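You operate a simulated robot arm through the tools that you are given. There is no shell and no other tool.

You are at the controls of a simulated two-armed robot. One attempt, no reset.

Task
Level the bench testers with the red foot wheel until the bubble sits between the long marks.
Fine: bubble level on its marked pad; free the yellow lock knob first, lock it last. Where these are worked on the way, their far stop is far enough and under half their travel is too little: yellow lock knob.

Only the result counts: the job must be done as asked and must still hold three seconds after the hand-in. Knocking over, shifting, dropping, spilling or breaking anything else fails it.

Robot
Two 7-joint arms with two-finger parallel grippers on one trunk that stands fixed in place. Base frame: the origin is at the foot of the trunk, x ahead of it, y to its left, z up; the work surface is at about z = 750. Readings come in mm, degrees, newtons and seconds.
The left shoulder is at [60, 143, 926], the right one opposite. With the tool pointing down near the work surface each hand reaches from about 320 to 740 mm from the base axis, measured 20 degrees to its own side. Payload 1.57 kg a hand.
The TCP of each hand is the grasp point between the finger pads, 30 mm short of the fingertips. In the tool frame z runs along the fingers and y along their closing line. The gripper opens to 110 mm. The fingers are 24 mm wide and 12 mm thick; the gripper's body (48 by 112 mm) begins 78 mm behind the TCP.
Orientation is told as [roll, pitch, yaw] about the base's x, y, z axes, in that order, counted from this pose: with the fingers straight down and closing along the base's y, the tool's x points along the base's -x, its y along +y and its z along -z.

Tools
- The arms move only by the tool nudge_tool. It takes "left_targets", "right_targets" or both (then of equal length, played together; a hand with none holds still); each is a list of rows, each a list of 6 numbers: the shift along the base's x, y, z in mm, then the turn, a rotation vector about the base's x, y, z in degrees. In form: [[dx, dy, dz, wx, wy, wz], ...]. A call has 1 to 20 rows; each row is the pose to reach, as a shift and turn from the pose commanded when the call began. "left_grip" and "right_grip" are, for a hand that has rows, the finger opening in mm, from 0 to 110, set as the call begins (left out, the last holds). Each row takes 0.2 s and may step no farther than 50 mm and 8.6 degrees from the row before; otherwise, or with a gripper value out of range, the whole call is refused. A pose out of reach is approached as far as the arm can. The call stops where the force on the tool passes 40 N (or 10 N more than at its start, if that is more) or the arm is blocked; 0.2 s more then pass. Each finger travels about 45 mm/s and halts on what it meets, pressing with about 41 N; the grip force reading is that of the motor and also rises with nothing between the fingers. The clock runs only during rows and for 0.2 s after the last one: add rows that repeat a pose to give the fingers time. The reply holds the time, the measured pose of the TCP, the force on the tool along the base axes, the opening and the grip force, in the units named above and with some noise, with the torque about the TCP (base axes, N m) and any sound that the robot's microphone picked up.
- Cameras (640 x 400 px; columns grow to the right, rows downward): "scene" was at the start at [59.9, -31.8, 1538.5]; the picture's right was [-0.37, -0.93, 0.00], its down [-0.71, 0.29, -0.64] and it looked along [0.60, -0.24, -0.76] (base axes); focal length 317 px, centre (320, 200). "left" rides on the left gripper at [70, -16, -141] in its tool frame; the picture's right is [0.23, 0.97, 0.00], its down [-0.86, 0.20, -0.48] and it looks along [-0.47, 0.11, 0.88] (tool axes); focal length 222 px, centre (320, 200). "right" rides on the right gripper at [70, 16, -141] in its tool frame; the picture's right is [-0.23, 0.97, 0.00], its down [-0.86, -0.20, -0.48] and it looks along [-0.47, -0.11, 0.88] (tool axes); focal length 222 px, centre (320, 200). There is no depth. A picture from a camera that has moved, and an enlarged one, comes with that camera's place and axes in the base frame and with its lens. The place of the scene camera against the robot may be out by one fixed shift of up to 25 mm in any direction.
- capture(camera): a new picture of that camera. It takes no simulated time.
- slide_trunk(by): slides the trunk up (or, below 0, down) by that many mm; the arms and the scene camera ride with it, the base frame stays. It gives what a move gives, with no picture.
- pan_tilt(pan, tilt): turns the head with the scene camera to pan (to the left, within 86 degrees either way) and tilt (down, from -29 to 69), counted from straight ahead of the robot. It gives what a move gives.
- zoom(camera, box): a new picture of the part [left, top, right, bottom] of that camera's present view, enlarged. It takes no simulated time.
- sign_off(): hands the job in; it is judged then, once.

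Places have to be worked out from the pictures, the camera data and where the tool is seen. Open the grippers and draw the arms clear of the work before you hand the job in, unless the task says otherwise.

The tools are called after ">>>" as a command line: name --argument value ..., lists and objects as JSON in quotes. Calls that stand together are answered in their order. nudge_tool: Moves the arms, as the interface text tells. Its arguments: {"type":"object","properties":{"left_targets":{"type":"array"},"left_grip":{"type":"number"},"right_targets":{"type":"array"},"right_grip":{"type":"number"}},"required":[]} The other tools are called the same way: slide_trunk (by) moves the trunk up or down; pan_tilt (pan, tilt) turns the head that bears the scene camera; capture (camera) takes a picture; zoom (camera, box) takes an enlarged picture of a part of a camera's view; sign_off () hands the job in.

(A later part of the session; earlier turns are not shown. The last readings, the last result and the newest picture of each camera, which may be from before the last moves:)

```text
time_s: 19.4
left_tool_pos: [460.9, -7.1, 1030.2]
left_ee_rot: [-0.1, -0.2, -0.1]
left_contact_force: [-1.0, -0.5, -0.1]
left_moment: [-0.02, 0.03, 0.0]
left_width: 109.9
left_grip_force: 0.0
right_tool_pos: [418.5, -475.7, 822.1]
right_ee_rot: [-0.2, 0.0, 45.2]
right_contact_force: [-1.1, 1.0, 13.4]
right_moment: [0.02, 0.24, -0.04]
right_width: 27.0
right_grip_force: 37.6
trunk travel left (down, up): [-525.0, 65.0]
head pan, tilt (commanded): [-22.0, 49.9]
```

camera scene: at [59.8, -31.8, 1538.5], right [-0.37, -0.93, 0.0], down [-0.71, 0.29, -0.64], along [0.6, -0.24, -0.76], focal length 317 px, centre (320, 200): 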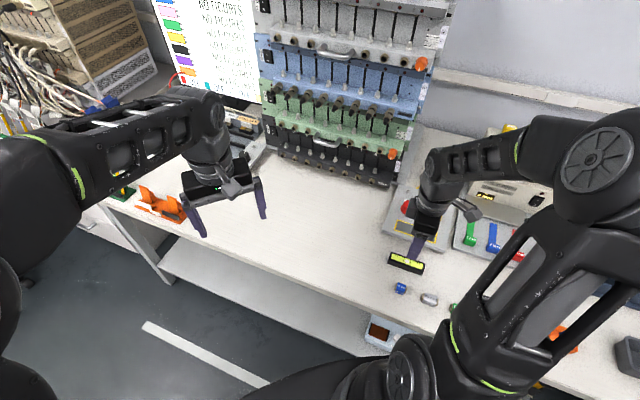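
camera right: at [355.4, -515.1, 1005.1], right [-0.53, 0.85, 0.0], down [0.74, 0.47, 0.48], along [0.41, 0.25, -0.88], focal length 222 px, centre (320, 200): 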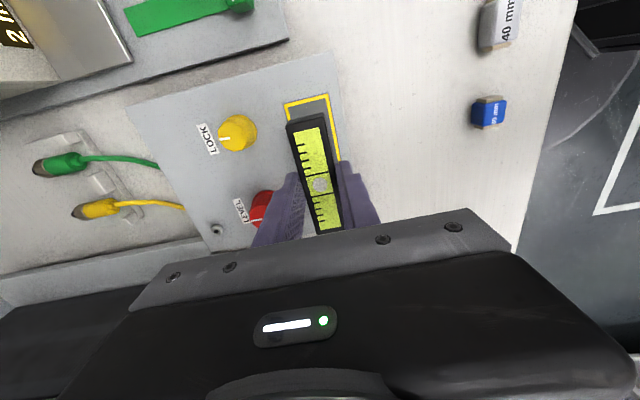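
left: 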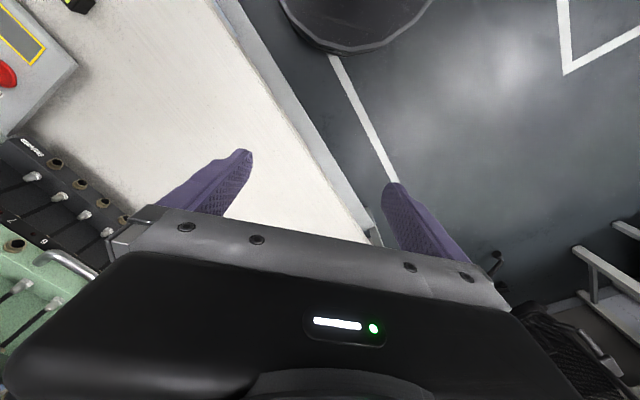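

Contact at TCP z≈822 with 13 N. I back off to relieve the load, then open gently, so the level settles on the pad.

>>> nudge_tool --right_targets '[[0, 0, 1.5, 0, 0, 0], [0, 0, 1.5, 0, 0, 0]]'

>>> nudge_tool --right_targets '[[0, 0, 0, 0, 0, 0], [0, 0, 0, 0, 0, 0], [0, 0, 0, 0, 0, 0], [0, 0, 0, 0, 0, 0]]' --right_grip 46

>>> zoom --camera "right" --box '[210, 60, 430, 230]'

>>> zoom --camera "scene" --box '[380, 190, 460, 250]'

```text
time_s: 20.0
left_tool_pos: [461.6, -6.9, 1027.8]
left_ee_rot: [-0.1, -0.1, 0.0]
left_contact_force: [0.6, 1.1, 0.1]
left_moment: [-0.02, 0.01, -0.01]
left_width: 109.9
left_grip_force: 0.0
right_tool_pos: [419.1, -476.3, 819.6]
right_ee_rot: [0.0, 0.0, 45.3]
right_contact_force: [1.1, 0.3, 4.5]
right_moment: [0.02, -0.1, 0.03]
right_width: 27.2
right_grip_force: 38.4
trunk travel left (down, up): [-525.0, 65.0]
head pan, tilt (commanded): [-22.0, 49.9]
```

```text
time_s: 21.0
left_tool_pos: [461.4, -7.7, 1029.3]
left_ee_rot: [0.0, -0.1, -0.1]
left_contact_force: [-0.2, 0.7, -0.8]
left_moment: [0.03, -0.01, 0.0]
left_width: 109.9
left_grip_force: 0.2
right_tool_pos: [417.4, -476.3, 820.1]
right_ee_rot: [0.1, 0.0, 45.1]
right_contact_force: [-0.5, -0.6, 0.8]
right_moment: [-0.01, -0.02, 0.0]
right_width: 46.0
right_grip_force: 0.1
trunk travel left (down, up): [-525.0, 65.0]
head pan, tilt (commanded): [-22.0, 49.9]
```

```text
2.35 times, centred on (320, 145) of right
camera zoom: at [357.1, -514.7, 964.4], right [-0.53, 0.85, 0.0], down [0.74, 0.47, 0.48], along [0.41, 0.25, -0.88], focal length 523 px, centre (320, 329)
```

zoom: 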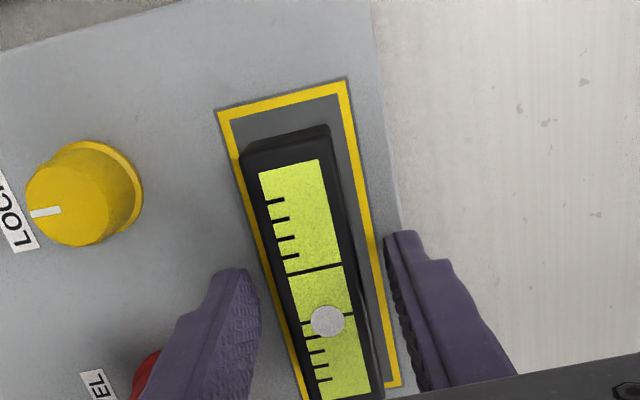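

```text
6.67 times, centred on (420, 220) of scene
camera zoom: at [59.9, -31.8, 1538.5], right [-0.37, -0.93, 0.0], down [-0.71, 0.29, -0.64], along [0.6, -0.24, -0.76], focal length 2113 px, centre (-347, 67)
```

zoom: 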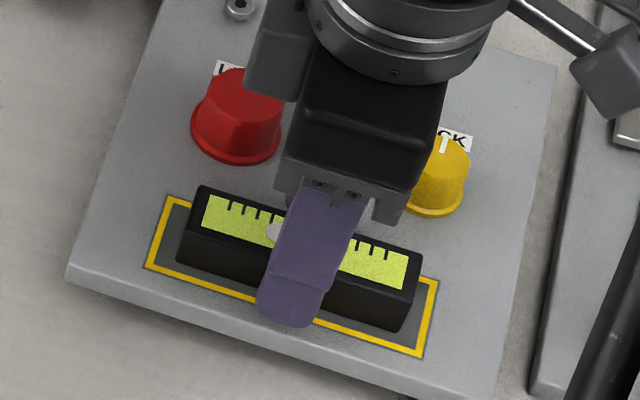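

Released; the level stands on the pad. I lift straight up and look at it from above.

>>> nudge_tool --right_targets '[[0, 0, 15, 0, 0, 0], [0, 0, 45, 0, 0, 0], [0, 0, 90, 0, 0, 0], [0, 0, 135, 0, 0, 0], [0, 0, 135, 0, 0, 0]]' --right_grip 46

>>> zoom --camera "right" --box '[230, 60, 410, 180]'

>>> zoom --camera "scene" --box '[385, 190, 455, 240]'

```text
time_s: 22.2
left_tool_pos: [462.0, -8.2, 1029.4]
left_ee_rot: [0.1, 0.0, -0.1]
left_contact_force: [-0.1, 0.7, -0.3]
left_moment: [-0.01, -0.04, 0.01]
left_width: 110.0
left_grip_force: 0.0
right_tool_pos: [418.0, -475.3, 955.8]
right_ee_rot: [0.0, 0.0, 45.2]
right_contact_force: [0.4, 0.0, 0.2]
right_moment: [-0.02, -0.03, -0.04]
right_width: 46.0
right_grip_force: 0.1
trunk travel left (down, up): [-525.0, 65.0]
head pan, tilt (commanded): [-22.0, 49.9]
```

```text
3.33 times, centred on (320, 120) of right
camera zoom: at [356.5, -514.3, 1099.8], right [-0.53, 0.85, 0.0], down [0.74, 0.47, 0.48], along [0.4, 0.25, -0.88], focal length 740 px, centre (320, 467)
```

zoom: 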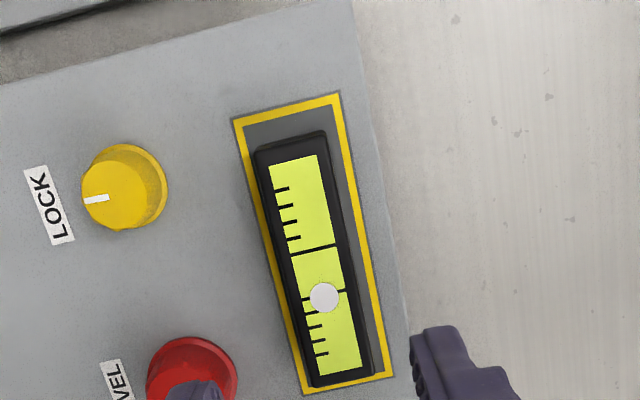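

```text
8.00 times, centred on (420, 215) of scene
camera zoom: at [60.2, -32.0, 1538.4], right [-0.37, -0.93, 0.0], down [-0.71, 0.29, -0.64], along [0.6, -0.24, -0.77], focal length 2536 px, centre (-480, 80)
```

zoom: 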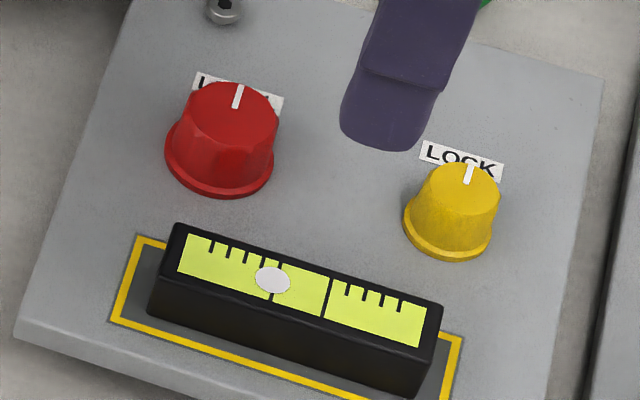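

The level sits about 1.5 mm off the pad's centre, well inside the frame, and the bubble covers the left long mark (red-wheel end is high). Now I swing the hand over the red wheel at about (492, -494.5), turning to yaw -45 so the fingers straddle it along the plate's long axis, away from the level.

>>> nudge_tool --right_targets '[[7, -2, 0, 0, 0, -8.2], [14, -4, 0, 0, 0, -16.4], [21, -6, 0, 0, 0, -24.6], [28, -8, 0, 0, 0, -32.8], [35, -10, 0, 0, 0, -41], [42, -12, 0, 0, 0, -49.2], [49, -14, 0, 0, 0, -57.4], [56, -16, 0, 0, 0, -65.6], [63, -17, 0, 0, 0, -73.8], [70, -18, 0, 0, 0, -82], [74, -19, 0, 0, 0, -90], [74, -19, 0, 0, 0, -90]]' --right_grip 66

>>> capture --camera "right"

>>> zoom --camera "right" --box '[255, 80, 385, 180]'

```text
time_s: 24.8
left_tool_pos: [461.1, -7.6, 1029.5]
left_ee_rot: [0.0, -0.1, 0.0]
left_contact_force: [-0.1, 0.3, 0.1]
left_moment: [0.0, 0.01, -0.03]
left_width: 110.0
left_grip_force: 0.1
right_tool_pos: [492.0, -495.9, 956.8]
right_ee_rot: [-0.1, -0.1, -44.9]
right_contact_force: [0.9, -0.2, 0.1]
right_moment: [-0.02, -0.03, 0.01]
right_width: 66.2
right_grip_force: 0.1
trunk travel left (down, up): [-525.0, 65.0]
head pan, tilt (commanded): [-22.0, 49.9]
```

```text
taken
camera right: at [453.7, -434.7, 1099.5], right [0.85, 0.53, 0.0], down [0.47, -0.74, 0.48], along [0.25, -0.41, -0.88], focal length 222 px, centre (320, 200)
```

right: 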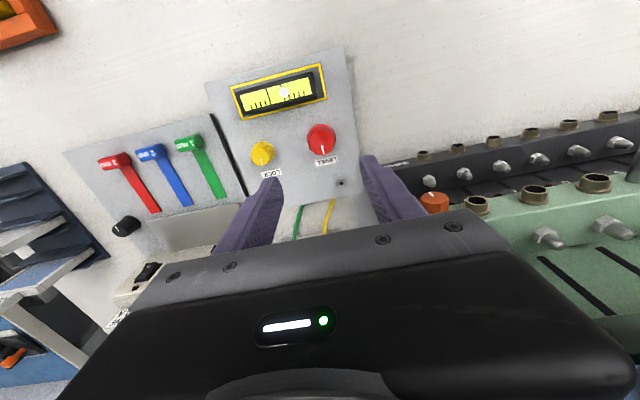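

```text
4.00 times, centred on (320, 130) of right
camera zoom: at [453.7, -434.7, 1099.5], right [0.85, 0.53, 0.0], down [0.47, -0.74, 0.48], along [0.25, -0.41, -0.88], focal length 888 px, centre (320, 480)
```

zoom: 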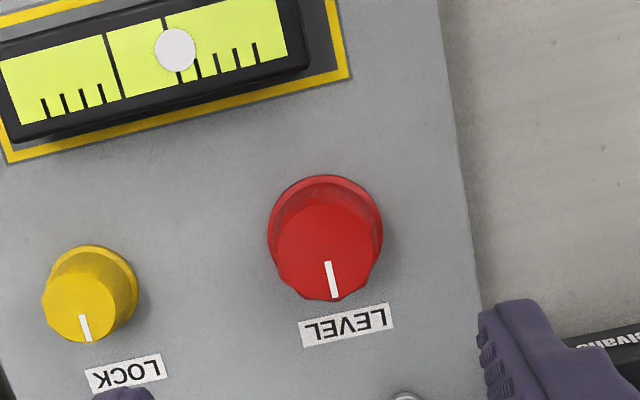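

The red wheel's centre is (493.3, -494.9); I shift by about 1.4 mm and descend around it.

>>> nudge_tool --right_targets '[[1.3, 0.6, -40, 0, 0, 0], [1.3, 0.6, -80, 0, 0, 0], [1.3, 0.6, -115, 0, 0, 0], [1.3, 0.6, -131, 0, 0, 0], [1.3, 0.6, -131, 0, 0, 0]]' --right_grip 66

>>> zoom --camera "right" --box '[240, 100, 400, 220]'

>>> zoom --camera "scene" --box '[385, 190, 455, 240]'

```text
time_s: 26.0
left_tool_pos: [461.6, -7.6, 1029.1]
left_ee_rot: [0.0, -0.1, 0.1]
left_contact_force: [-0.4, 0.1, -0.9]
left_moment: [-0.01, -0.04, 0.0]
left_width: 110.0
left_grip_force: 0.0
right_tool_pos: [493.8, -495.1, 824.2]
right_ee_rot: [0.0, -0.1, -44.8]
right_contact_force: [-0.5, 0.4, -0.5]
right_moment: [0.0, -0.02, 0.02]
right_width: 65.9
right_grip_force: 0.0
trunk travel left (down, up): [-525.0, 65.0]
head pan, tilt (commanded): [-22.0, 49.9]
```

```text
3.33 times, centred on (320, 160) of right
camera zoom: at [455.4, -434.1, 968.0], right [0.85, 0.53, 0.0], down [0.47, -0.74, 0.48], along [0.25, -0.41, -0.88], focal length 740 px, centre (320, 333)
```

zoom: 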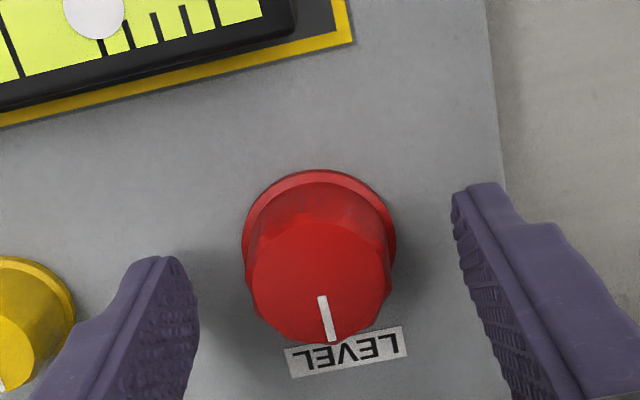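

```text
8.00 times, centred on (420, 215) of scene
camera zoom: at [59.9, -31.8, 1538.5], right [-0.37, -0.93, 0.0], down [-0.71, 0.29, -0.64], along [0.6, -0.24, -0.76], focal length 2536 px, centre (-480, 80)
```

zoom: 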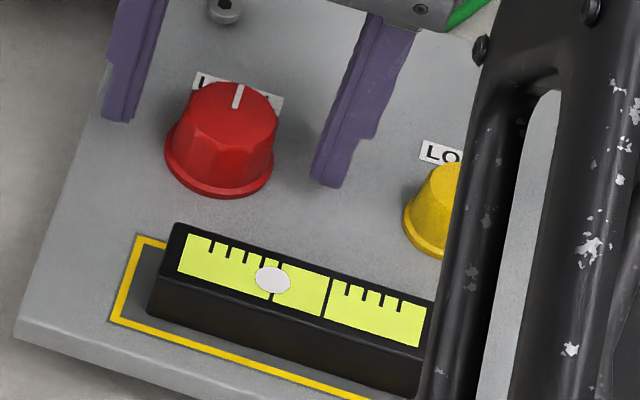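

Centred. I lower 2 mm more and close on the wheel.

>>> nudge_tool --right_targets '[[0, 0, -2, 0, 0, 0], [0, 0, -2, 0, 0, 0], [0, 0, -2, 0, 0, 0], [0, 0, -2, 0, 0, 0]]' --right_grip 20

>>> zoom --camera "scene" --box '[385, 190, 455, 240]'

```text
time_s: 27.0
left_tool_pos: [462.5, -8.5, 1028.7]
left_ee_rot: [0.1, -0.1, 0.0]
left_contact_force: [0.4, -0.1, -0.2]
left_moment: [-0.02, 0.02, 0.0]
left_width: 109.9
left_grip_force: 0.1
right_tool_pos: [493.9, -493.9, 822.1]
right_ee_rot: [0.1, 0.1, -44.8]
right_contact_force: [-2.0, -1.9, -1.5]
right_moment: [-0.1, -0.27, -0.01]
right_width: 35.7
right_grip_force: 33.2
trunk travel left (down, up): [-525.0, 65.0]
head pan, tilt (commanded): [-22.0, 49.9]
```

```text
8.00 times, centred on (420, 215) of scene
camera zoom: at [59.8, -32.1, 1538.5], right [-0.38, -0.93, 0.0], down [-0.71, 0.29, -0.64], along [0.6, -0.24, -0.76], focal length 2536 px, centre (-480, 80)
```

zoom: 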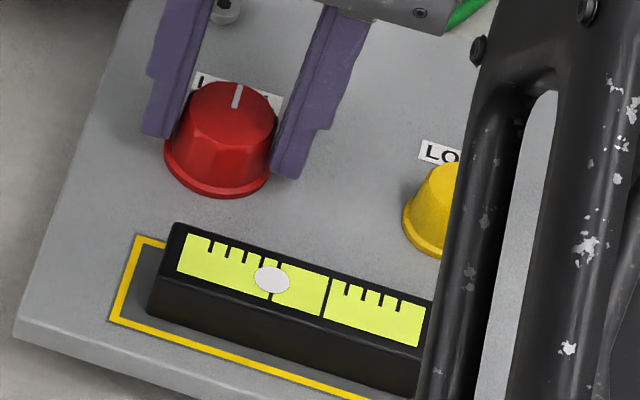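

Gripped at 35.7 mm; the bubble is at column ≈272 with the long marks at ≈270 and ≈326. I try 15° counter-clockwise and watch the bubble.

>>> nudge_tool --right_targets '[[0, 0, 0, 0, 0, 5], [0, 0, 0, 0, 0, 10], [0, 0, 0, 0, 0, 15], [0, 0, 0, 0, 0, 15]]'

>>> zoom --camera "scene" --box '[385, 190, 455, 240]'

```text
time_s: 28.0
left_tool_pos: [461.4, -8.8, 1028.7]
left_ee_rot: [0.0, -0.1, 0.0]
left_contact_force: [0.8, 0.8, 0.3]
left_moment: [-0.02, 0.01, -0.01]
left_width: 110.1
left_grip_force: 0.1
right_tool_pos: [493.5, -495.6, 823.1]
right_ee_rot: [0.0, 0.0, -29.6]
right_contact_force: [-1.3, -2.7, -3.6]
right_moment: [-0.55, -0.06, 0.02]
right_width: 35.5
right_grip_force: 42.3
trunk travel left (down, up): [-525.0, 65.0]
head pan, tilt (commanded): [-22.0, 49.9]
```

```text
8.00 times, centred on (420, 215) of scene
camera zoom: at [60.0, -32.2, 1538.4], right [-0.37, -0.93, 0.0], down [-0.71, 0.29, -0.64], along [0.6, -0.24, -0.77], focal length 2536 px, centre (-480, 80)
```

zoom: 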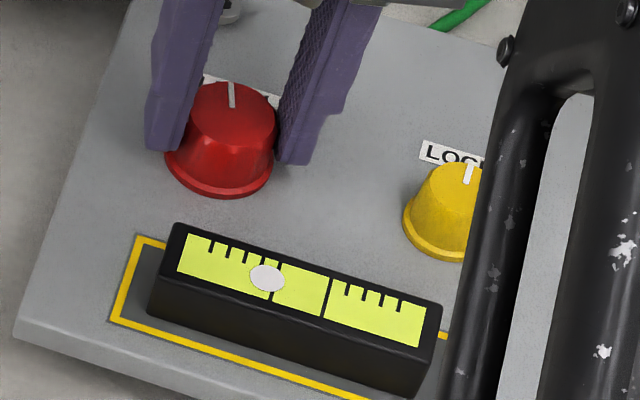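

Counter-clockwise moved the bubble further left (272→267), so clockwise is right; I estimate about 75° clockwise from the start. I turn back clockwise 60° in steps and look.

>>> nudge_tool --right_targets '[[0, 0, 0, 0, 0, -7.5], [0, 0, 0, 0, 0, -15], [0, 0, 0, 0, 0, -22.5], [0, 0, 0, 0, 0, -30], [0, 0, 0, 0, 0, -37.5], [0, 0, 0, 0, 0, -45], [0, 0, 0, 0, 0, -52.5], [0, 0, 0, 0, 0, -60], [0, 0, 0, 0, 0, -60]]'

>>> zoom --camera "scene" --box '[385, 190, 455, 240]'

>>> capture --camera "right"

```text
time_s: 30.0
left_tool_pos: [461.9, -8.3, 1029.7]
left_ee_rot: [-0.1, 0.0, -0.1]
left_contact_force: [-0.3, -0.6, -0.4]
left_moment: [-0.02, 0.01, 0.0]
left_width: 110.3
left_grip_force: 0.1
right_tool_pos: [493.5, -495.5, 822.1]
right_ee_rot: [-0.1, 0.0, -89.9]
right_contact_force: [4.8, -0.3, 0.4]
right_moment: [0.3, 0.17, 0.0]
right_width: 35.6
right_grip_force: 43.0
trunk travel left (down, up): [-525.0, 65.0]
head pan, tilt (commanded): [-22.0, 49.9]
```

```text
8.00 times, centred on (420, 215) of scene
camera zoom: at [60.6, -31.9, 1538.5], right [-0.37, -0.93, 0.0], down [-0.71, 0.29, -0.64], along [0.6, -0.24, -0.77], focal length 2536 px, centre (-480, 80)
```

zoom: 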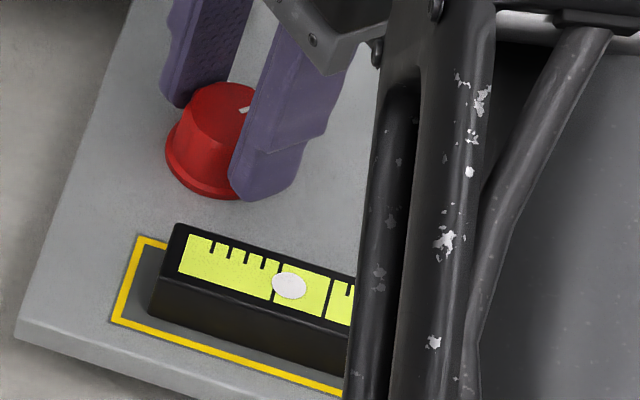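

```text
taken
camera right: at [509.9, -425.1, 966.3], right [0.97, -0.23, 0.0], down [-0.2, -0.86, 0.48], along [-0.11, -0.47, -0.88], focal length 222 px, centre (320, 200)
```

right: 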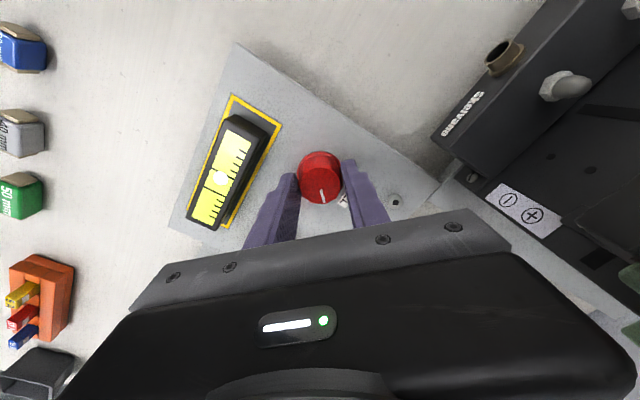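

The bubble moved to ≈289 (22 px for 60°); the middle is ≈300, so about 28° more clockwise. I first check in the hand camera.

>>> zoom --camera "right" --box '[175, 105, 295, 245]'

>>> zoom --camera "scene" --box '[400, 212, 432, 232]'

```text
2.86 times, centred on (235, 175) of right
camera zoom: at [509.9, -425.1, 966.3], right [0.97, -0.23, 0.0], down [-0.2, -0.86, 0.48], along [-0.11, -0.47, -0.88], focal length 635 px, centre (563, 271)
```

zoom: 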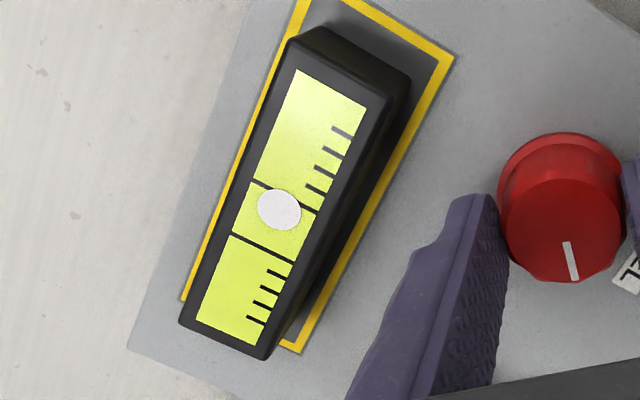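

```text
16.00 times, centred on (416, 222) of scene
camera zoom: at [60.6, -31.9, 1538.5], right [-0.37, -0.93, 0.0], down [-0.71, 0.29, -0.64], along [0.6, -0.24, -0.77], focal length 5072 px, centre (-1216, -152)
```

zoom: 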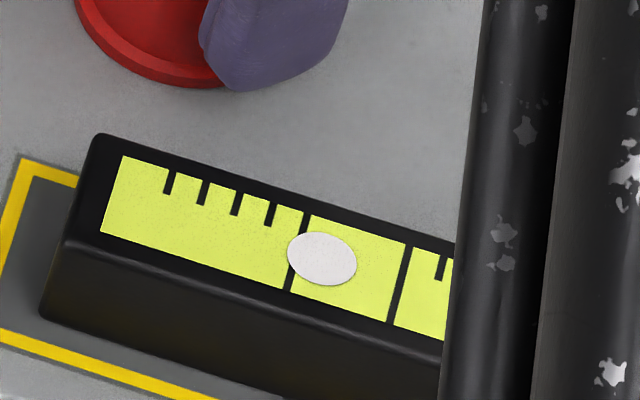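

At 16x the bubble centre is at 322 and the middle of the long marks at ≈347, i.e. about 34° more. I turn another 32° clockwise.

>>> nudge_tool --right_targets '[[0, 0, 0, 0, 0, -6.5], [0, 0, 0, 0, 0, -13], [0, 0, 0, 0, 0, -19.5], [0, 0, 0, 0, 0, -26], [0, 0, 0, 0, 0, -32], [0, 0, 0, 0, 0, -32]]'

>>> zoom --camera "scene" --box '[400, 212, 432, 232]'

>>> capture --camera "right"

```text
time_s: 31.4
left_tool_pos: [462.6, -6.5, 1028.3]
left_ee_rot: [0.0, 0.1, 0.0]
left_contact_force: [-0.7, -0.2, 0.3]
left_moment: [-0.01, -0.01, -0.01]
left_width: 109.8
left_grip_force: 0.1
right_tool_pos: [494.4, -493.5, 823.3]
right_ee_rot: [0.1, 0.0, -121.8]
right_contact_force: [12.9, -2.4, 3.8]
right_moment: [0.37, -0.14, 0.04]
right_width: 35.8
right_grip_force: 43.0
trunk travel left (down, up): [-525.0, 65.0]
head pan, tilt (commanded): [-22.0, 49.9]
```

```text
16.00 times, centred on (416, 222) of scene
camera zoom: at [61.2, -31.9, 1538.5], right [-0.37, -0.93, 0.0], down [-0.71, 0.29, -0.64], along [0.6, -0.24, -0.77], focal length 5072 px, centre (-1216, -152)
```

zoom: 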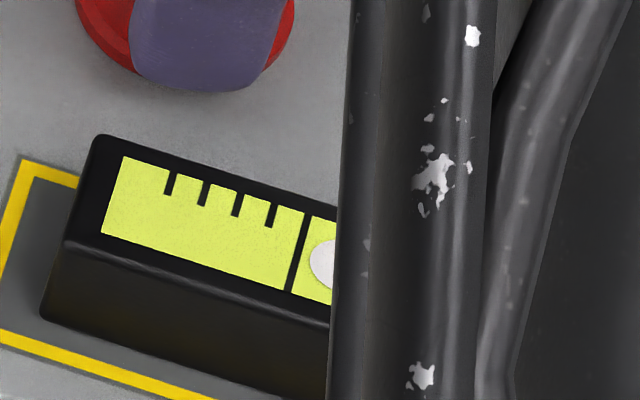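

```text
taken
camera right: at [544.8, -444.2, 966.3], right [0.71, -0.71, 0.0], down [-0.62, -0.62, 0.48], along [-0.34, -0.34, -0.88], focal length 222 px, centre (320, 200)
```

right: 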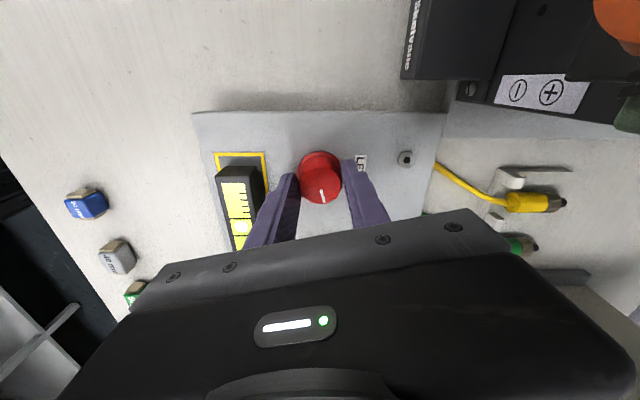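

The bubble's left edge is now at 309, so its centre is at ≈344 (target 347). I check in the hand camera.

>>> zoom --camera "right" --box '[200, 140, 290, 260]'

>>> zoom --camera "scene" --box '[392, 195, 432, 220]'

```text
3.33 times, centred on (245, 200) of right
camera zoom: at [544.8, -444.2, 966.3], right [0.71, -0.71, 0.0], down [-0.62, -0.62, 0.48], along [-0.34, -0.34, -0.88], focal length 740 px, centre (570, 200)
```

zoom: 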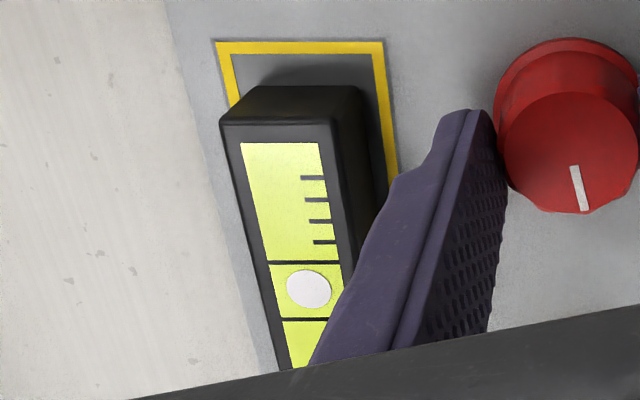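

```text
16.00 times, centred on (412, 208) of scene
camera zoom: at [61.2, -31.9, 1538.5], right [-0.37, -0.93, 0.0], down [-0.71, 0.29, -0.64], along [0.6, -0.24, -0.77], focal length 5072 px, centre (-1152, 80)
```

zoom: 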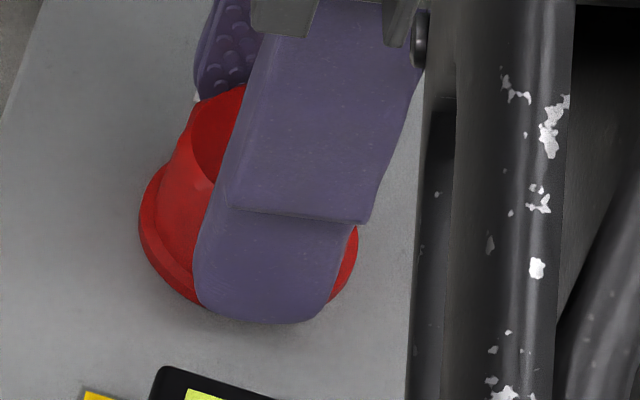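

Both views agree: the bubble is about 3 % of the gap short of the middle. I add 3.5° clockwise, then open and lift to view it unobstructed.

>>> nudge_tool --right_targets '[[0, 0, 0, 0, 0, -2], [0, 0, 0, 0, 0, -3.5], [0, 0, 0, 0, 0, -3.5]]'

>>> zoom --camera "right" --box '[200, 140, 290, 260]'

```text
time_s: 32.2
left_tool_pos: [462.1, -8.0, 1028.3]
left_ee_rot: [0.0, 0.0, 0.0]
left_contact_force: [0.2, 0.3, -0.1]
left_moment: [0.0, 0.01, 0.01]
left_width: 109.8
left_grip_force: 0.1
right_tool_pos: [494.0, -496.2, 823.4]
right_ee_rot: [0.1, -0.1, -125.3]
right_contact_force: [16.8, -3.9, 4.0]
right_moment: [-0.1, -0.16, 0.03]
right_width: 35.4
right_grip_force: 42.7
trunk travel left (down, up): [-525.0, 65.0]
head pan, tilt (commanded): [-22.0, 49.9]
```

```text
3.33 times, centred on (245, 200) of right
camera zoom: at [547.9, -447.4, 966.3], right [0.66, -0.75, 0.0], down [-0.66, -0.58, 0.48], along [-0.36, -0.32, -0.88], focal length 740 px, centre (570, 200)
```

zoom: 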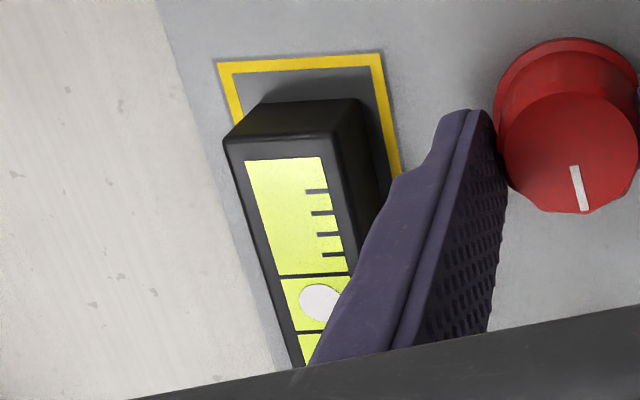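

The bubble is now centred in the hand view. I open the fingers and lift straight up.

>>> nudge_tool --right_targets '[[0, 0, 0, 0, 0, 0], [0, 0, 0, 0, 0, 0], [0, 0, 0, 0, 0, 0], [0, 0, 15, 0, 0, 0], [0, 0, 50, 0, 0, 0], [0, 0, 95, 0, 0, 0], [0, 0, 133, 0, 0, 0], [0, 0, 133, 0, 0, 0]]' --right_grip 66

>>> capture --camera "scene"

>>> zoom --camera "scene" --box '[385, 190, 455, 240]'

>>> capture --camera "right"

```text
time_s: 34.0
left_tool_pos: [463.0, -7.9, 1029.1]
left_ee_rot: [0.0, 0.1, -0.1]
left_contact_force: [-0.7, -0.3, -0.1]
left_moment: [0.01, -0.01, -0.01]
left_width: 109.9
left_grip_force: 0.0
right_tool_pos: [491.7, -495.3, 956.2]
right_ee_rot: [-0.1, 0.0, -125.2]
right_contact_force: [-0.2, -0.8, -0.9]
right_moment: [0.02, -0.03, -0.04]
right_width: 65.8
right_grip_force: 0.0
trunk travel left (down, up): [-525.0, 65.0]
head pan, tilt (commanded): [-22.0, 49.9]
```

```text
taken
camera scene: at [60.2, -31.9, 1538.4], right [-0.37, -0.93, 0.0], down [-0.71, 0.29, -0.64], along [0.6, -0.24, -0.77], focal length 317 px, centre (320, 200)
```

scene: 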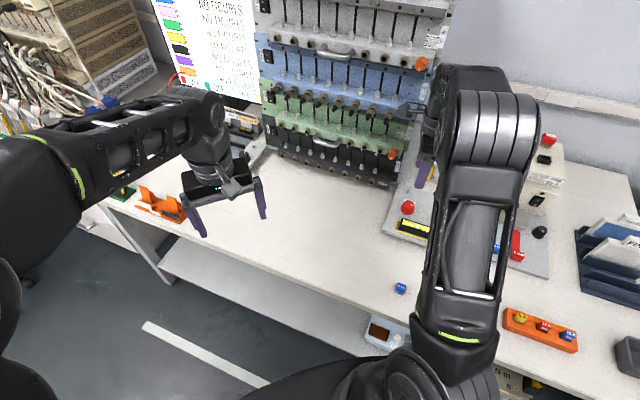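

```text
8.00 times, centred on (420, 215) of scene
camera zoom: at [60.2, -31.9, 1538.4], right [-0.37, -0.93, 0.0], down [-0.71, 0.29, -0.64], along [0.6, -0.24, -0.77], focal length 2536 px, centre (-480, 80)
```

zoom: 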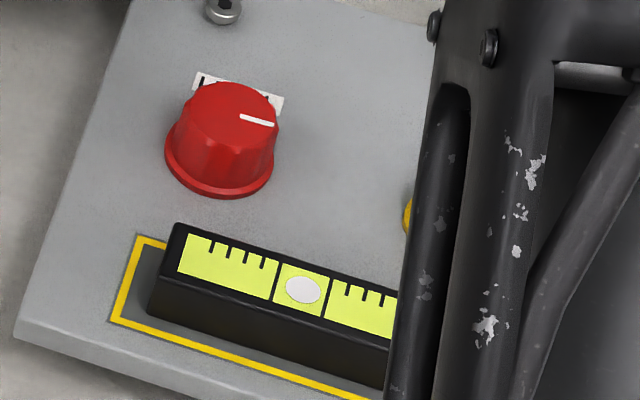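

```text
taken
camera right: at [545.5, -447.8, 1099.4], right [0.66, -0.75, 0.0], down [-0.66, -0.58, 0.48], along [-0.36, -0.32, -0.88], focal length 222 px, centre (320, 200)
```

right: 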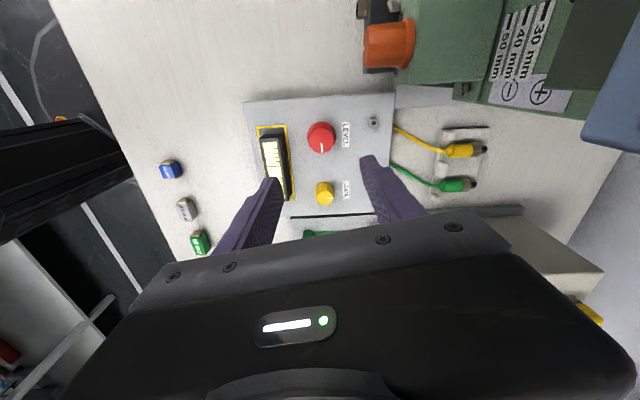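

Bubble looks centred now. I enlarge to measure it against the long marks.

>>> zoom --camera "scene" --box '[414, 216, 430, 232]'

>>> zoom --camera "right" --box '[240, 120, 310, 210]'

```text
16.00 times, centred on (422, 224) of scene
camera zoom: at [60.2, -31.9, 1538.4], right [-0.37, -0.93, 0.0], down [-0.71, 0.29, -0.64], along [0.6, -0.24, -0.77], focal length 5072 px, centre (-1312, -184)
```

zoom: 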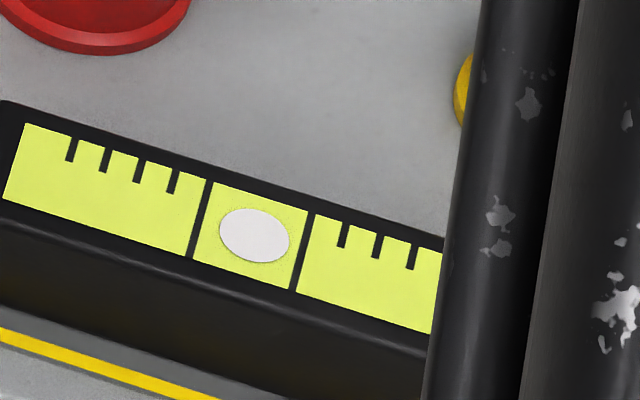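

```text
4.44 times, centred on (275, 165) of right
camera zoom: at [545.5, -447.8, 1099.4], right [0.66, -0.75, 0.0], down [-0.66, -0.58, 0.48], along [-0.36, -0.32, -0.88], focal length 987 px, centre (520, 356)
```

zoom: 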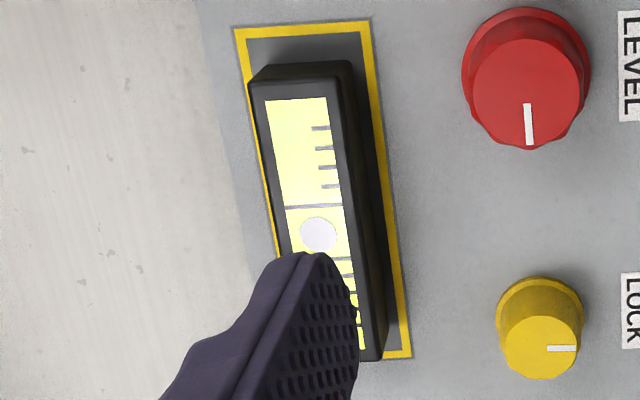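

The bubble sits between the long marks, only about 4 % of the gap from the middle. Now I go back above the yellow knob, turning the hand to yaw 0 so I can lock it by a 90° clockwise turn.

>>> nudge_tool --right_targets '[[-4, -4, 0, 0, 0, 7.8], [-8, -8, 0, 0, 0, 15.6], [-12, -12, 0, 0, 0, 23.4], [-16, -16, 0, 0, 0, 31.2], [-20, -20, 0, 0, 0, 39], [-24, -24, 0, 0, 0, 46.8], [-28, -28, 0, 0, 0, 54.6], [-32, -32, 0, 0, 0, 62.4], [-36, -36, 0, 0, 0, 70.2], [-40, -40, 0, 0, 0, 78], [-44, -44, 0, 0, 0, 85.8], [-48, -48, 0, 0, 0, 93.6], [-52, -52, 0, 0, 0, 101.4], [-55, -56, 0, 0, 0, 109.2], [-58, -60, 0, 0, 0, 117], [-59, -62, 0, 0, 0, 125], [-59, -62, 0, 0, 0, 125]]' --right_grip 56

>>> capture --camera "right"

>>> zoom --camera "right" --box '[255, 80, 385, 180]'

>>> zoom --camera "scene" --box '[385, 190, 455, 240]'

```text
time_s: 37.6
left_tool_pos: [461.3, -7.1, 1027.5]
left_ee_rot: [0.0, -0.1, -0.1]
left_contact_force: [0.2, 0.0, -0.5]
left_moment: [-0.01, 0.02, 0.03]
left_width: 109.8
left_grip_force: 0.2
right_tool_pos: [435.4, -556.0, 956.2]
right_ee_rot: [0.0, -0.1, -0.2]
right_contact_force: [-0.2, 0.0, 0.2]
right_moment: [-0.02, 0.01, -0.01]
right_width: 56.2
right_grip_force: 0.2
trunk travel left (down, up): [-525.0, 65.0]
head pan, tilt (commanded): [-22.0, 49.9]
```

```text
taken
camera right: at [364.6, -540.4, 1099.5], right [0.23, 0.97, 0.0], down [0.85, -0.2, 0.48], along [0.47, -0.11, -0.88], focal length 222 px, centre (320, 200)
```

right: 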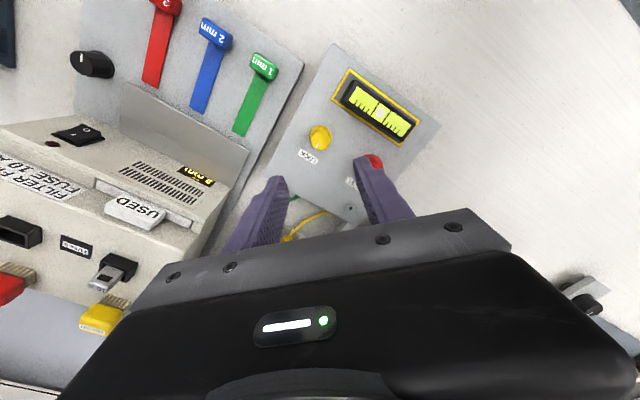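

```text
4.00 times, centred on (320, 130) of right
camera zoom: at [364.6, -540.4, 1099.5], right [0.23, 0.97, 0.0], down [0.85, -0.2, 0.48], along [0.47, -0.11, -0.88], focal length 888 px, centre (320, 480)
```

zoom: 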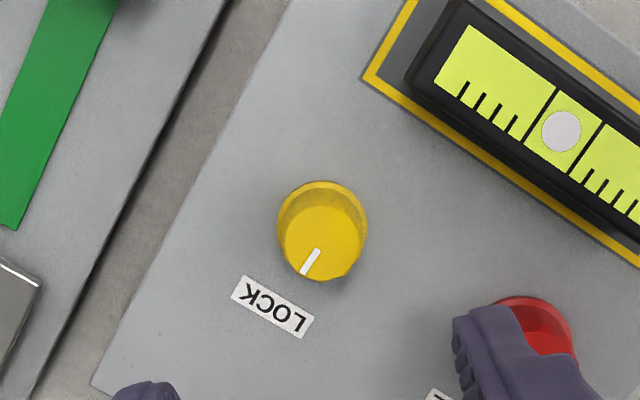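

```text
8.00 times, centred on (420, 215) of scene
camera zoom: at [59.9, -31.8, 1538.5], right [-0.37, -0.93, 0.0], down [-0.71, 0.29, -0.64], along [0.6, -0.24, -0.76], focal length 2536 px, centre (-480, 80)
```

zoom: 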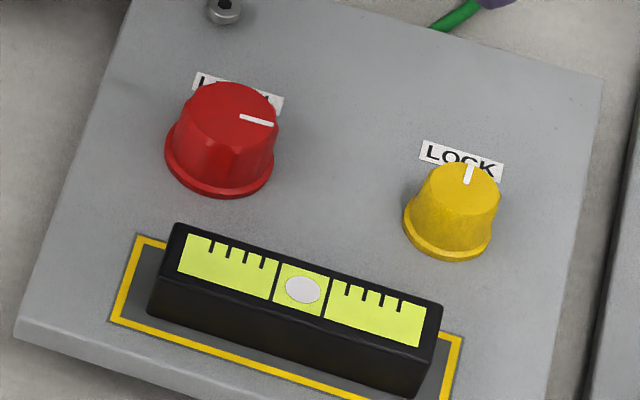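

Both views are clear now; I enlarge the bubble once more before locking.

>>> zoom --camera "scene" --box '[412, 218, 432, 230]'

>>> zoom --camera "right" --box '[335, 70, 425, 150]'

```text
16.00 times, centred on (422, 224) of scene
camera zoom: at [59.9, -31.8, 1538.5], right [-0.37, -0.93, 0.0], down [-0.71, 0.29, -0.64], along [0.6, -0.24, -0.76], focal length 5072 px, centre (-1312, -184)
```

zoom: 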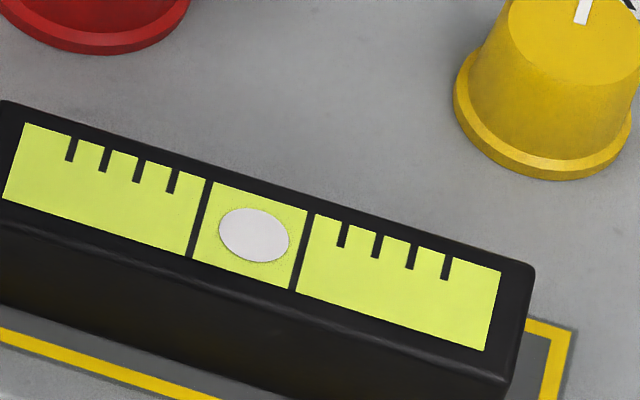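

```text
5.00 times, centred on (380, 110) of right
camera zoom: at [364.6, -540.4, 1099.5], right [0.23, 0.97, 0.0], down [0.85, -0.2, 0.48], along [0.47, -0.11, -0.88], focal length 1111 px, centre (20, 650)
```

zoom: 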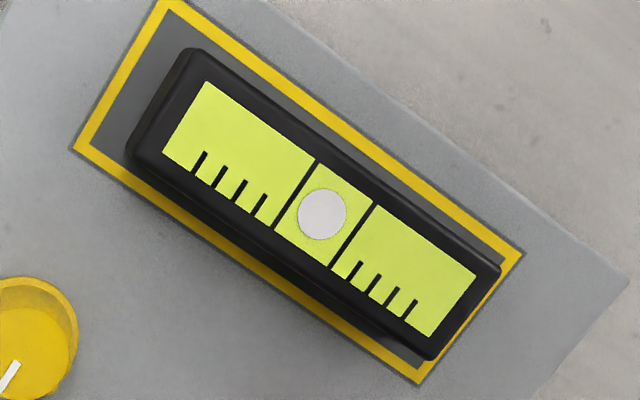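

The bubble is within 4 % of the gap from the middle in both views. I descend on the yellow knob (centre ≈ (433.5, -556.4)).

>>> nudge_tool --right_targets '[[-1, 0, -40, 0, 0, 0], [-1, 0, -80, 0, 0, 0], [-1, 0, -115, 0, 0, 0], [-1, 0, -134, 0, 0, 0], [-1, 0, -134, 0, 0, 0]]' --right_grip 56

>>> zoom --camera "right" --box '[240, 100, 400, 220]'

```text
time_s: 38.8
left_tool_pos: [460.9, -7.7, 1029.6]
left_ee_rot: [0.0, -0.1, -0.1]
left_contact_force: [0.6, 1.0, -0.3]
left_moment: [0.03, -0.02, -0.01]
left_width: 110.0
left_grip_force: 0.1
right_tool_pos: [433.8, -556.4, 822.5]
right_ee_rot: [0.0, 0.0, -0.4]
right_contact_force: [-0.1, -1.4, 0.4]
right_moment: [-0.01, 0.0, 0.01]
right_width: 56.2
right_grip_force: 0.0
trunk travel left (down, up): [-525.0, 65.0]
head pan, tilt (commanded): [-22.0, 49.9]
```

```text
3.33 times, centred on (320, 160) of right
camera zoom: at [363.3, -540.3, 965.7], right [0.23, 0.97, 0.0], down [0.85, -0.2, 0.48], along [0.47, -0.11, -0.88], focal length 740 px, centre (320, 333)
```

zoom: 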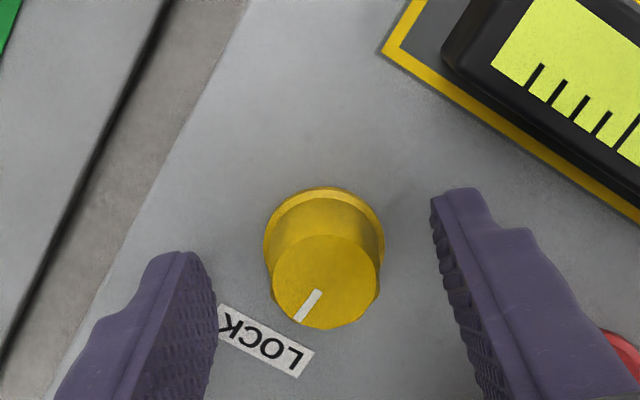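

Centred within half a millimetre. I lower 2 mm and close.

>>> nudge_tool --right_targets '[[0, 0.4, -2, 0, 0, 0], [0, 0.4, -2, 0, 0, 0], [0, 0.4, -2, 0, 0, 0], [0, 0.4, -2, 0, 0, 0], [0, 0.4, -2, 0, 0, 0]]' --right_grip 15

>>> zoom --camera "scene" --box '[385, 190, 455, 240]'

```text
time_s: 40.0
left_tool_pos: [461.4, -7.4, 1030.0]
left_ee_rot: [0.0, -0.2, 0.0]
left_contact_force: [0.1, 0.7, 0.3]
left_moment: [-0.02, -0.01, 0.02]
left_width: 110.2
left_grip_force: 0.0
right_tool_pos: [432.9, -556.3, 820.8]
right_ee_rot: [0.0, 0.0, -0.3]
right_contact_force: [-1.3, 3.5, -1.9]
right_moment: [0.1, -0.15, 0.02]
right_width: 27.6
right_grip_force: 37.7
trunk travel left (down, up): [-525.0, 65.0]
head pan, tilt (commanded): [-22.0, 49.9]
```

```text
8.00 times, centred on (420, 215) of scene
camera zoom: at [59.9, -31.5, 1538.5], right [-0.37, -0.93, 0.0], down [-0.71, 0.29, -0.64], along [0.6, -0.24, -0.76], focal length 2536 px, centre (-480, 80)
```

zoom: 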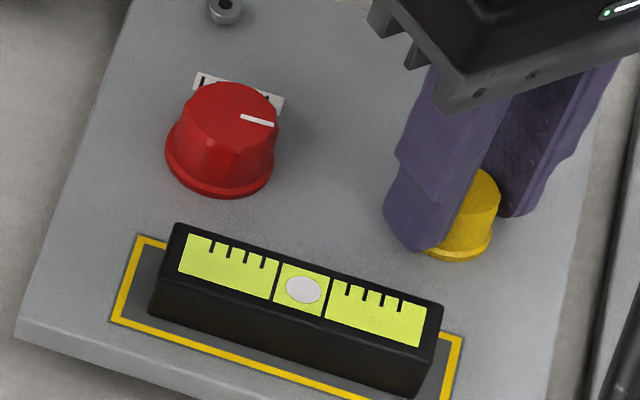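

Gripped, bubble unchanged. I turn clockwise 60° first, then check torque and bubble.

>>> nudge_tool --right_targets '[[0, 0, 0, 0, 0, -6], [0, 0, 0, 0, 0, -12], [0, 0, 0, 0, 0, -18], [0, 0, 0, 0, 0, -24], [0, 0, 0, 0, 0, -30], [0, 0, 0, 0, 0, -36], [0, 0, 0, 0, 0, -42], [0, 0, 0, 0, 0, -48], [0, 0, 0, 0, 0, -54], [0, 0, 0, 0, 0, -60]]'

>>> zoom --camera "scene" --box '[385, 190, 455, 240]'

>>> zoom --camera "right" --box '[240, 100, 400, 220]'

```text
time_s: 42.2
left_tool_pos: [461.8, -7.3, 1029.9]
left_ee_rot: [0.0, -0.1, 0.1]
left_contact_force: [-0.5, -0.1, 0.0]
left_moment: [0.03, -0.02, -0.01]
left_width: 110.0
left_grip_force: 0.0
right_tool_pos: [433.2, -554.5, 819.9]
right_ee_rot: [0.0, -0.1, -60.4]
right_contact_force: [-1.4, 11.0, 0.9]
right_moment: [0.34, 0.03, 0.02]
right_width: 27.8
right_grip_force: 37.6
trunk travel left (down, up): [-525.0, 65.0]
head pan, tilt (commanded): [-22.0, 49.9]
```

```text
8.00 times, centred on (420, 215) of scene
camera zoom: at [59.7, -30.5, 1538.5], right [-0.37, -0.93, 0.0], down [-0.71, 0.29, -0.64], along [0.6, -0.24, -0.76], focal length 2536 px, centre (-480, 80)
```

zoom: 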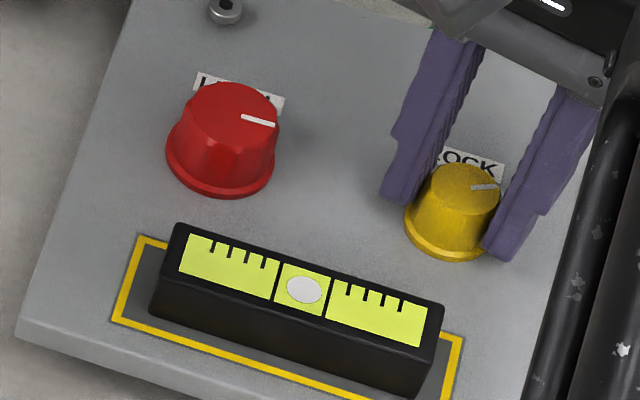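

```text
3.33 times, centred on (320, 160) of right
camera zoom: at [412.9, -486.7, 963.8], right [0.96, 0.28, 0.0], down [0.25, -0.84, 0.48], along [0.14, -0.46, -0.88], focal length 740 px, centre (320, 333)
```

zoom: 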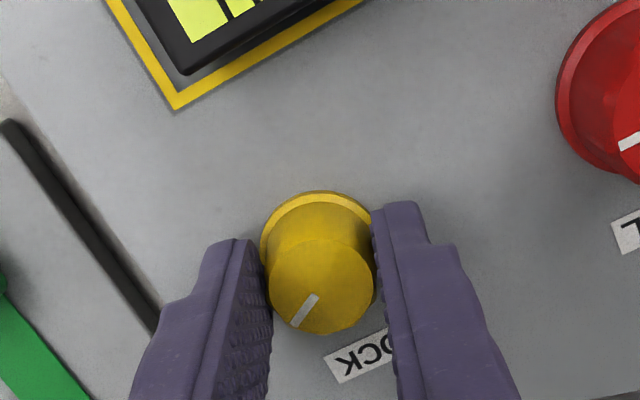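

60° done, bubble unchanged; there's an 11 N side force in +y, so I add a small +0.8 mm y trim while turning the last 30°.

>>> nudge_tool --right_targets '[[0, 0.5, 0, 0, 0, -4], [0, 0.8, 0, 0, 0, -9], [0, 0.8, 0, 0, 0, -14], [0, 0.8, 0, 0, 0, -19], [0, 0.8, 0, 0, 0, -24], [0, 0.8, 0, 0, 0, -28]]'

>>> zoom --camera "right" --box '[240, 100, 400, 220]'

>>> zoom --camera "scene" --box '[385, 190, 455, 240]'

```text
time_s: 43.6
left_tool_pos: [462.5, -8.2, 1029.4]
left_ee_rot: [-0.2, 0.0, 0.0]
left_contact_force: [-0.7, -0.1, 0.2]
left_moment: [0.0, 0.0, -0.01]
left_width: 110.0
left_grip_force: 0.0
right_tool_pos: [433.7, -555.5, 821.1]
right_ee_rot: [0.0, 0.0, -88.3]
right_contact_force: [3.1, 8.5, -0.6]
right_moment: [0.03, 0.03, 0.16]
right_width: 27.8
right_grip_force: 37.8
trunk travel left (down, up): [-525.0, 65.0]
head pan, tilt (commanded): [-22.0, 49.9]
```

```text
3.33 times, centred on (320, 160) of right
camera zoom: at [447.9, -485.0, 963.8], right [0.98, -0.2, 0.0], down [-0.17, -0.86, 0.48], along [-0.09, -0.47, -0.88], focal length 740 px, centre (320, 333)
```

zoom: 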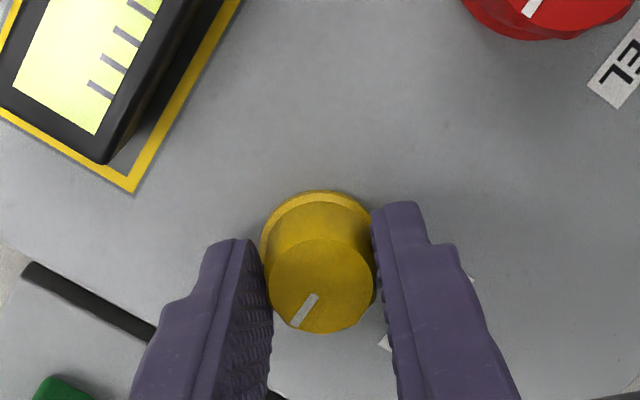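

```text
8.00 times, centred on (420, 215) of scene
camera zoom: at [60.3, -30.8, 1538.5], right [-0.37, -0.93, 0.0], down [-0.71, 0.29, -0.64], along [0.6, -0.24, -0.76], focal length 2536 px, centre (-480, 80)
```

zoom: 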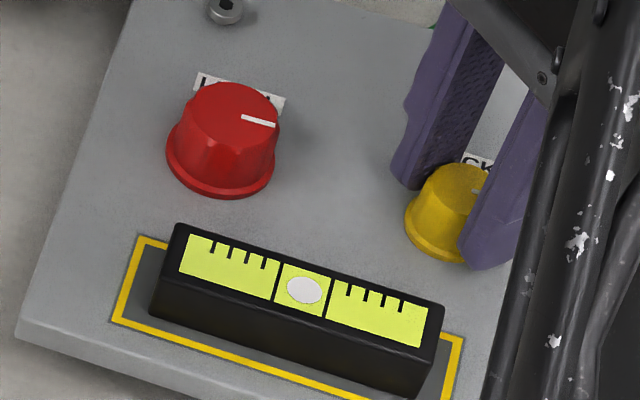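

The torque of +0.16 N m shows the lock stop being met. I press 3° more to make sure, then check.

>>> nudge_tool --right_targets '[[0, 0, 0, 0, 0, -1.5], [0, 0, 0, 0, 0, -3.5], [0, 0, 0, 0, 0, -3.5]]'

>>> zoom --camera "right" --box '[240, 100, 400, 220]'

```text
time_s: 44.4
left_tool_pos: [461.9, -8.9, 1028.4]
left_ee_rot: [0.1, -0.1, 0.0]
left_contact_force: [0.1, 0.1, 0.2]
left_moment: [-0.01, -0.04, 0.02]
left_width: 109.8
left_grip_force: 0.0
right_tool_pos: [433.5, -556.1, 821.4]
right_ee_rot: [0.0, -0.1, -91.8]
right_contact_force: [6.8, 5.3, 2.2]
right_moment: [-0.08, -0.11, 0.51]
right_width: 27.4
right_grip_force: 38.0
trunk travel left (down, up): [-525.0, 65.0]
head pan, tilt (commanded): [-22.0, 49.9]
```

```text
3.33 times, centred on (320, 160) of right
camera zoom: at [452.0, -486.5, 963.7], right [0.97, -0.26, 0.0], down [-0.23, -0.85, 0.48], along [-0.12, -0.46, -0.88], focal length 740 px, centre (320, 333)
```

zoom: 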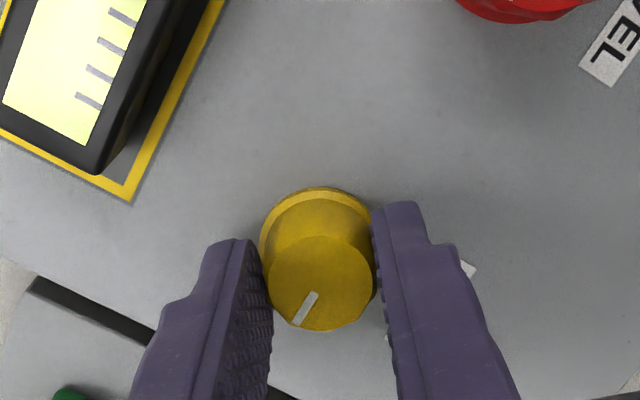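

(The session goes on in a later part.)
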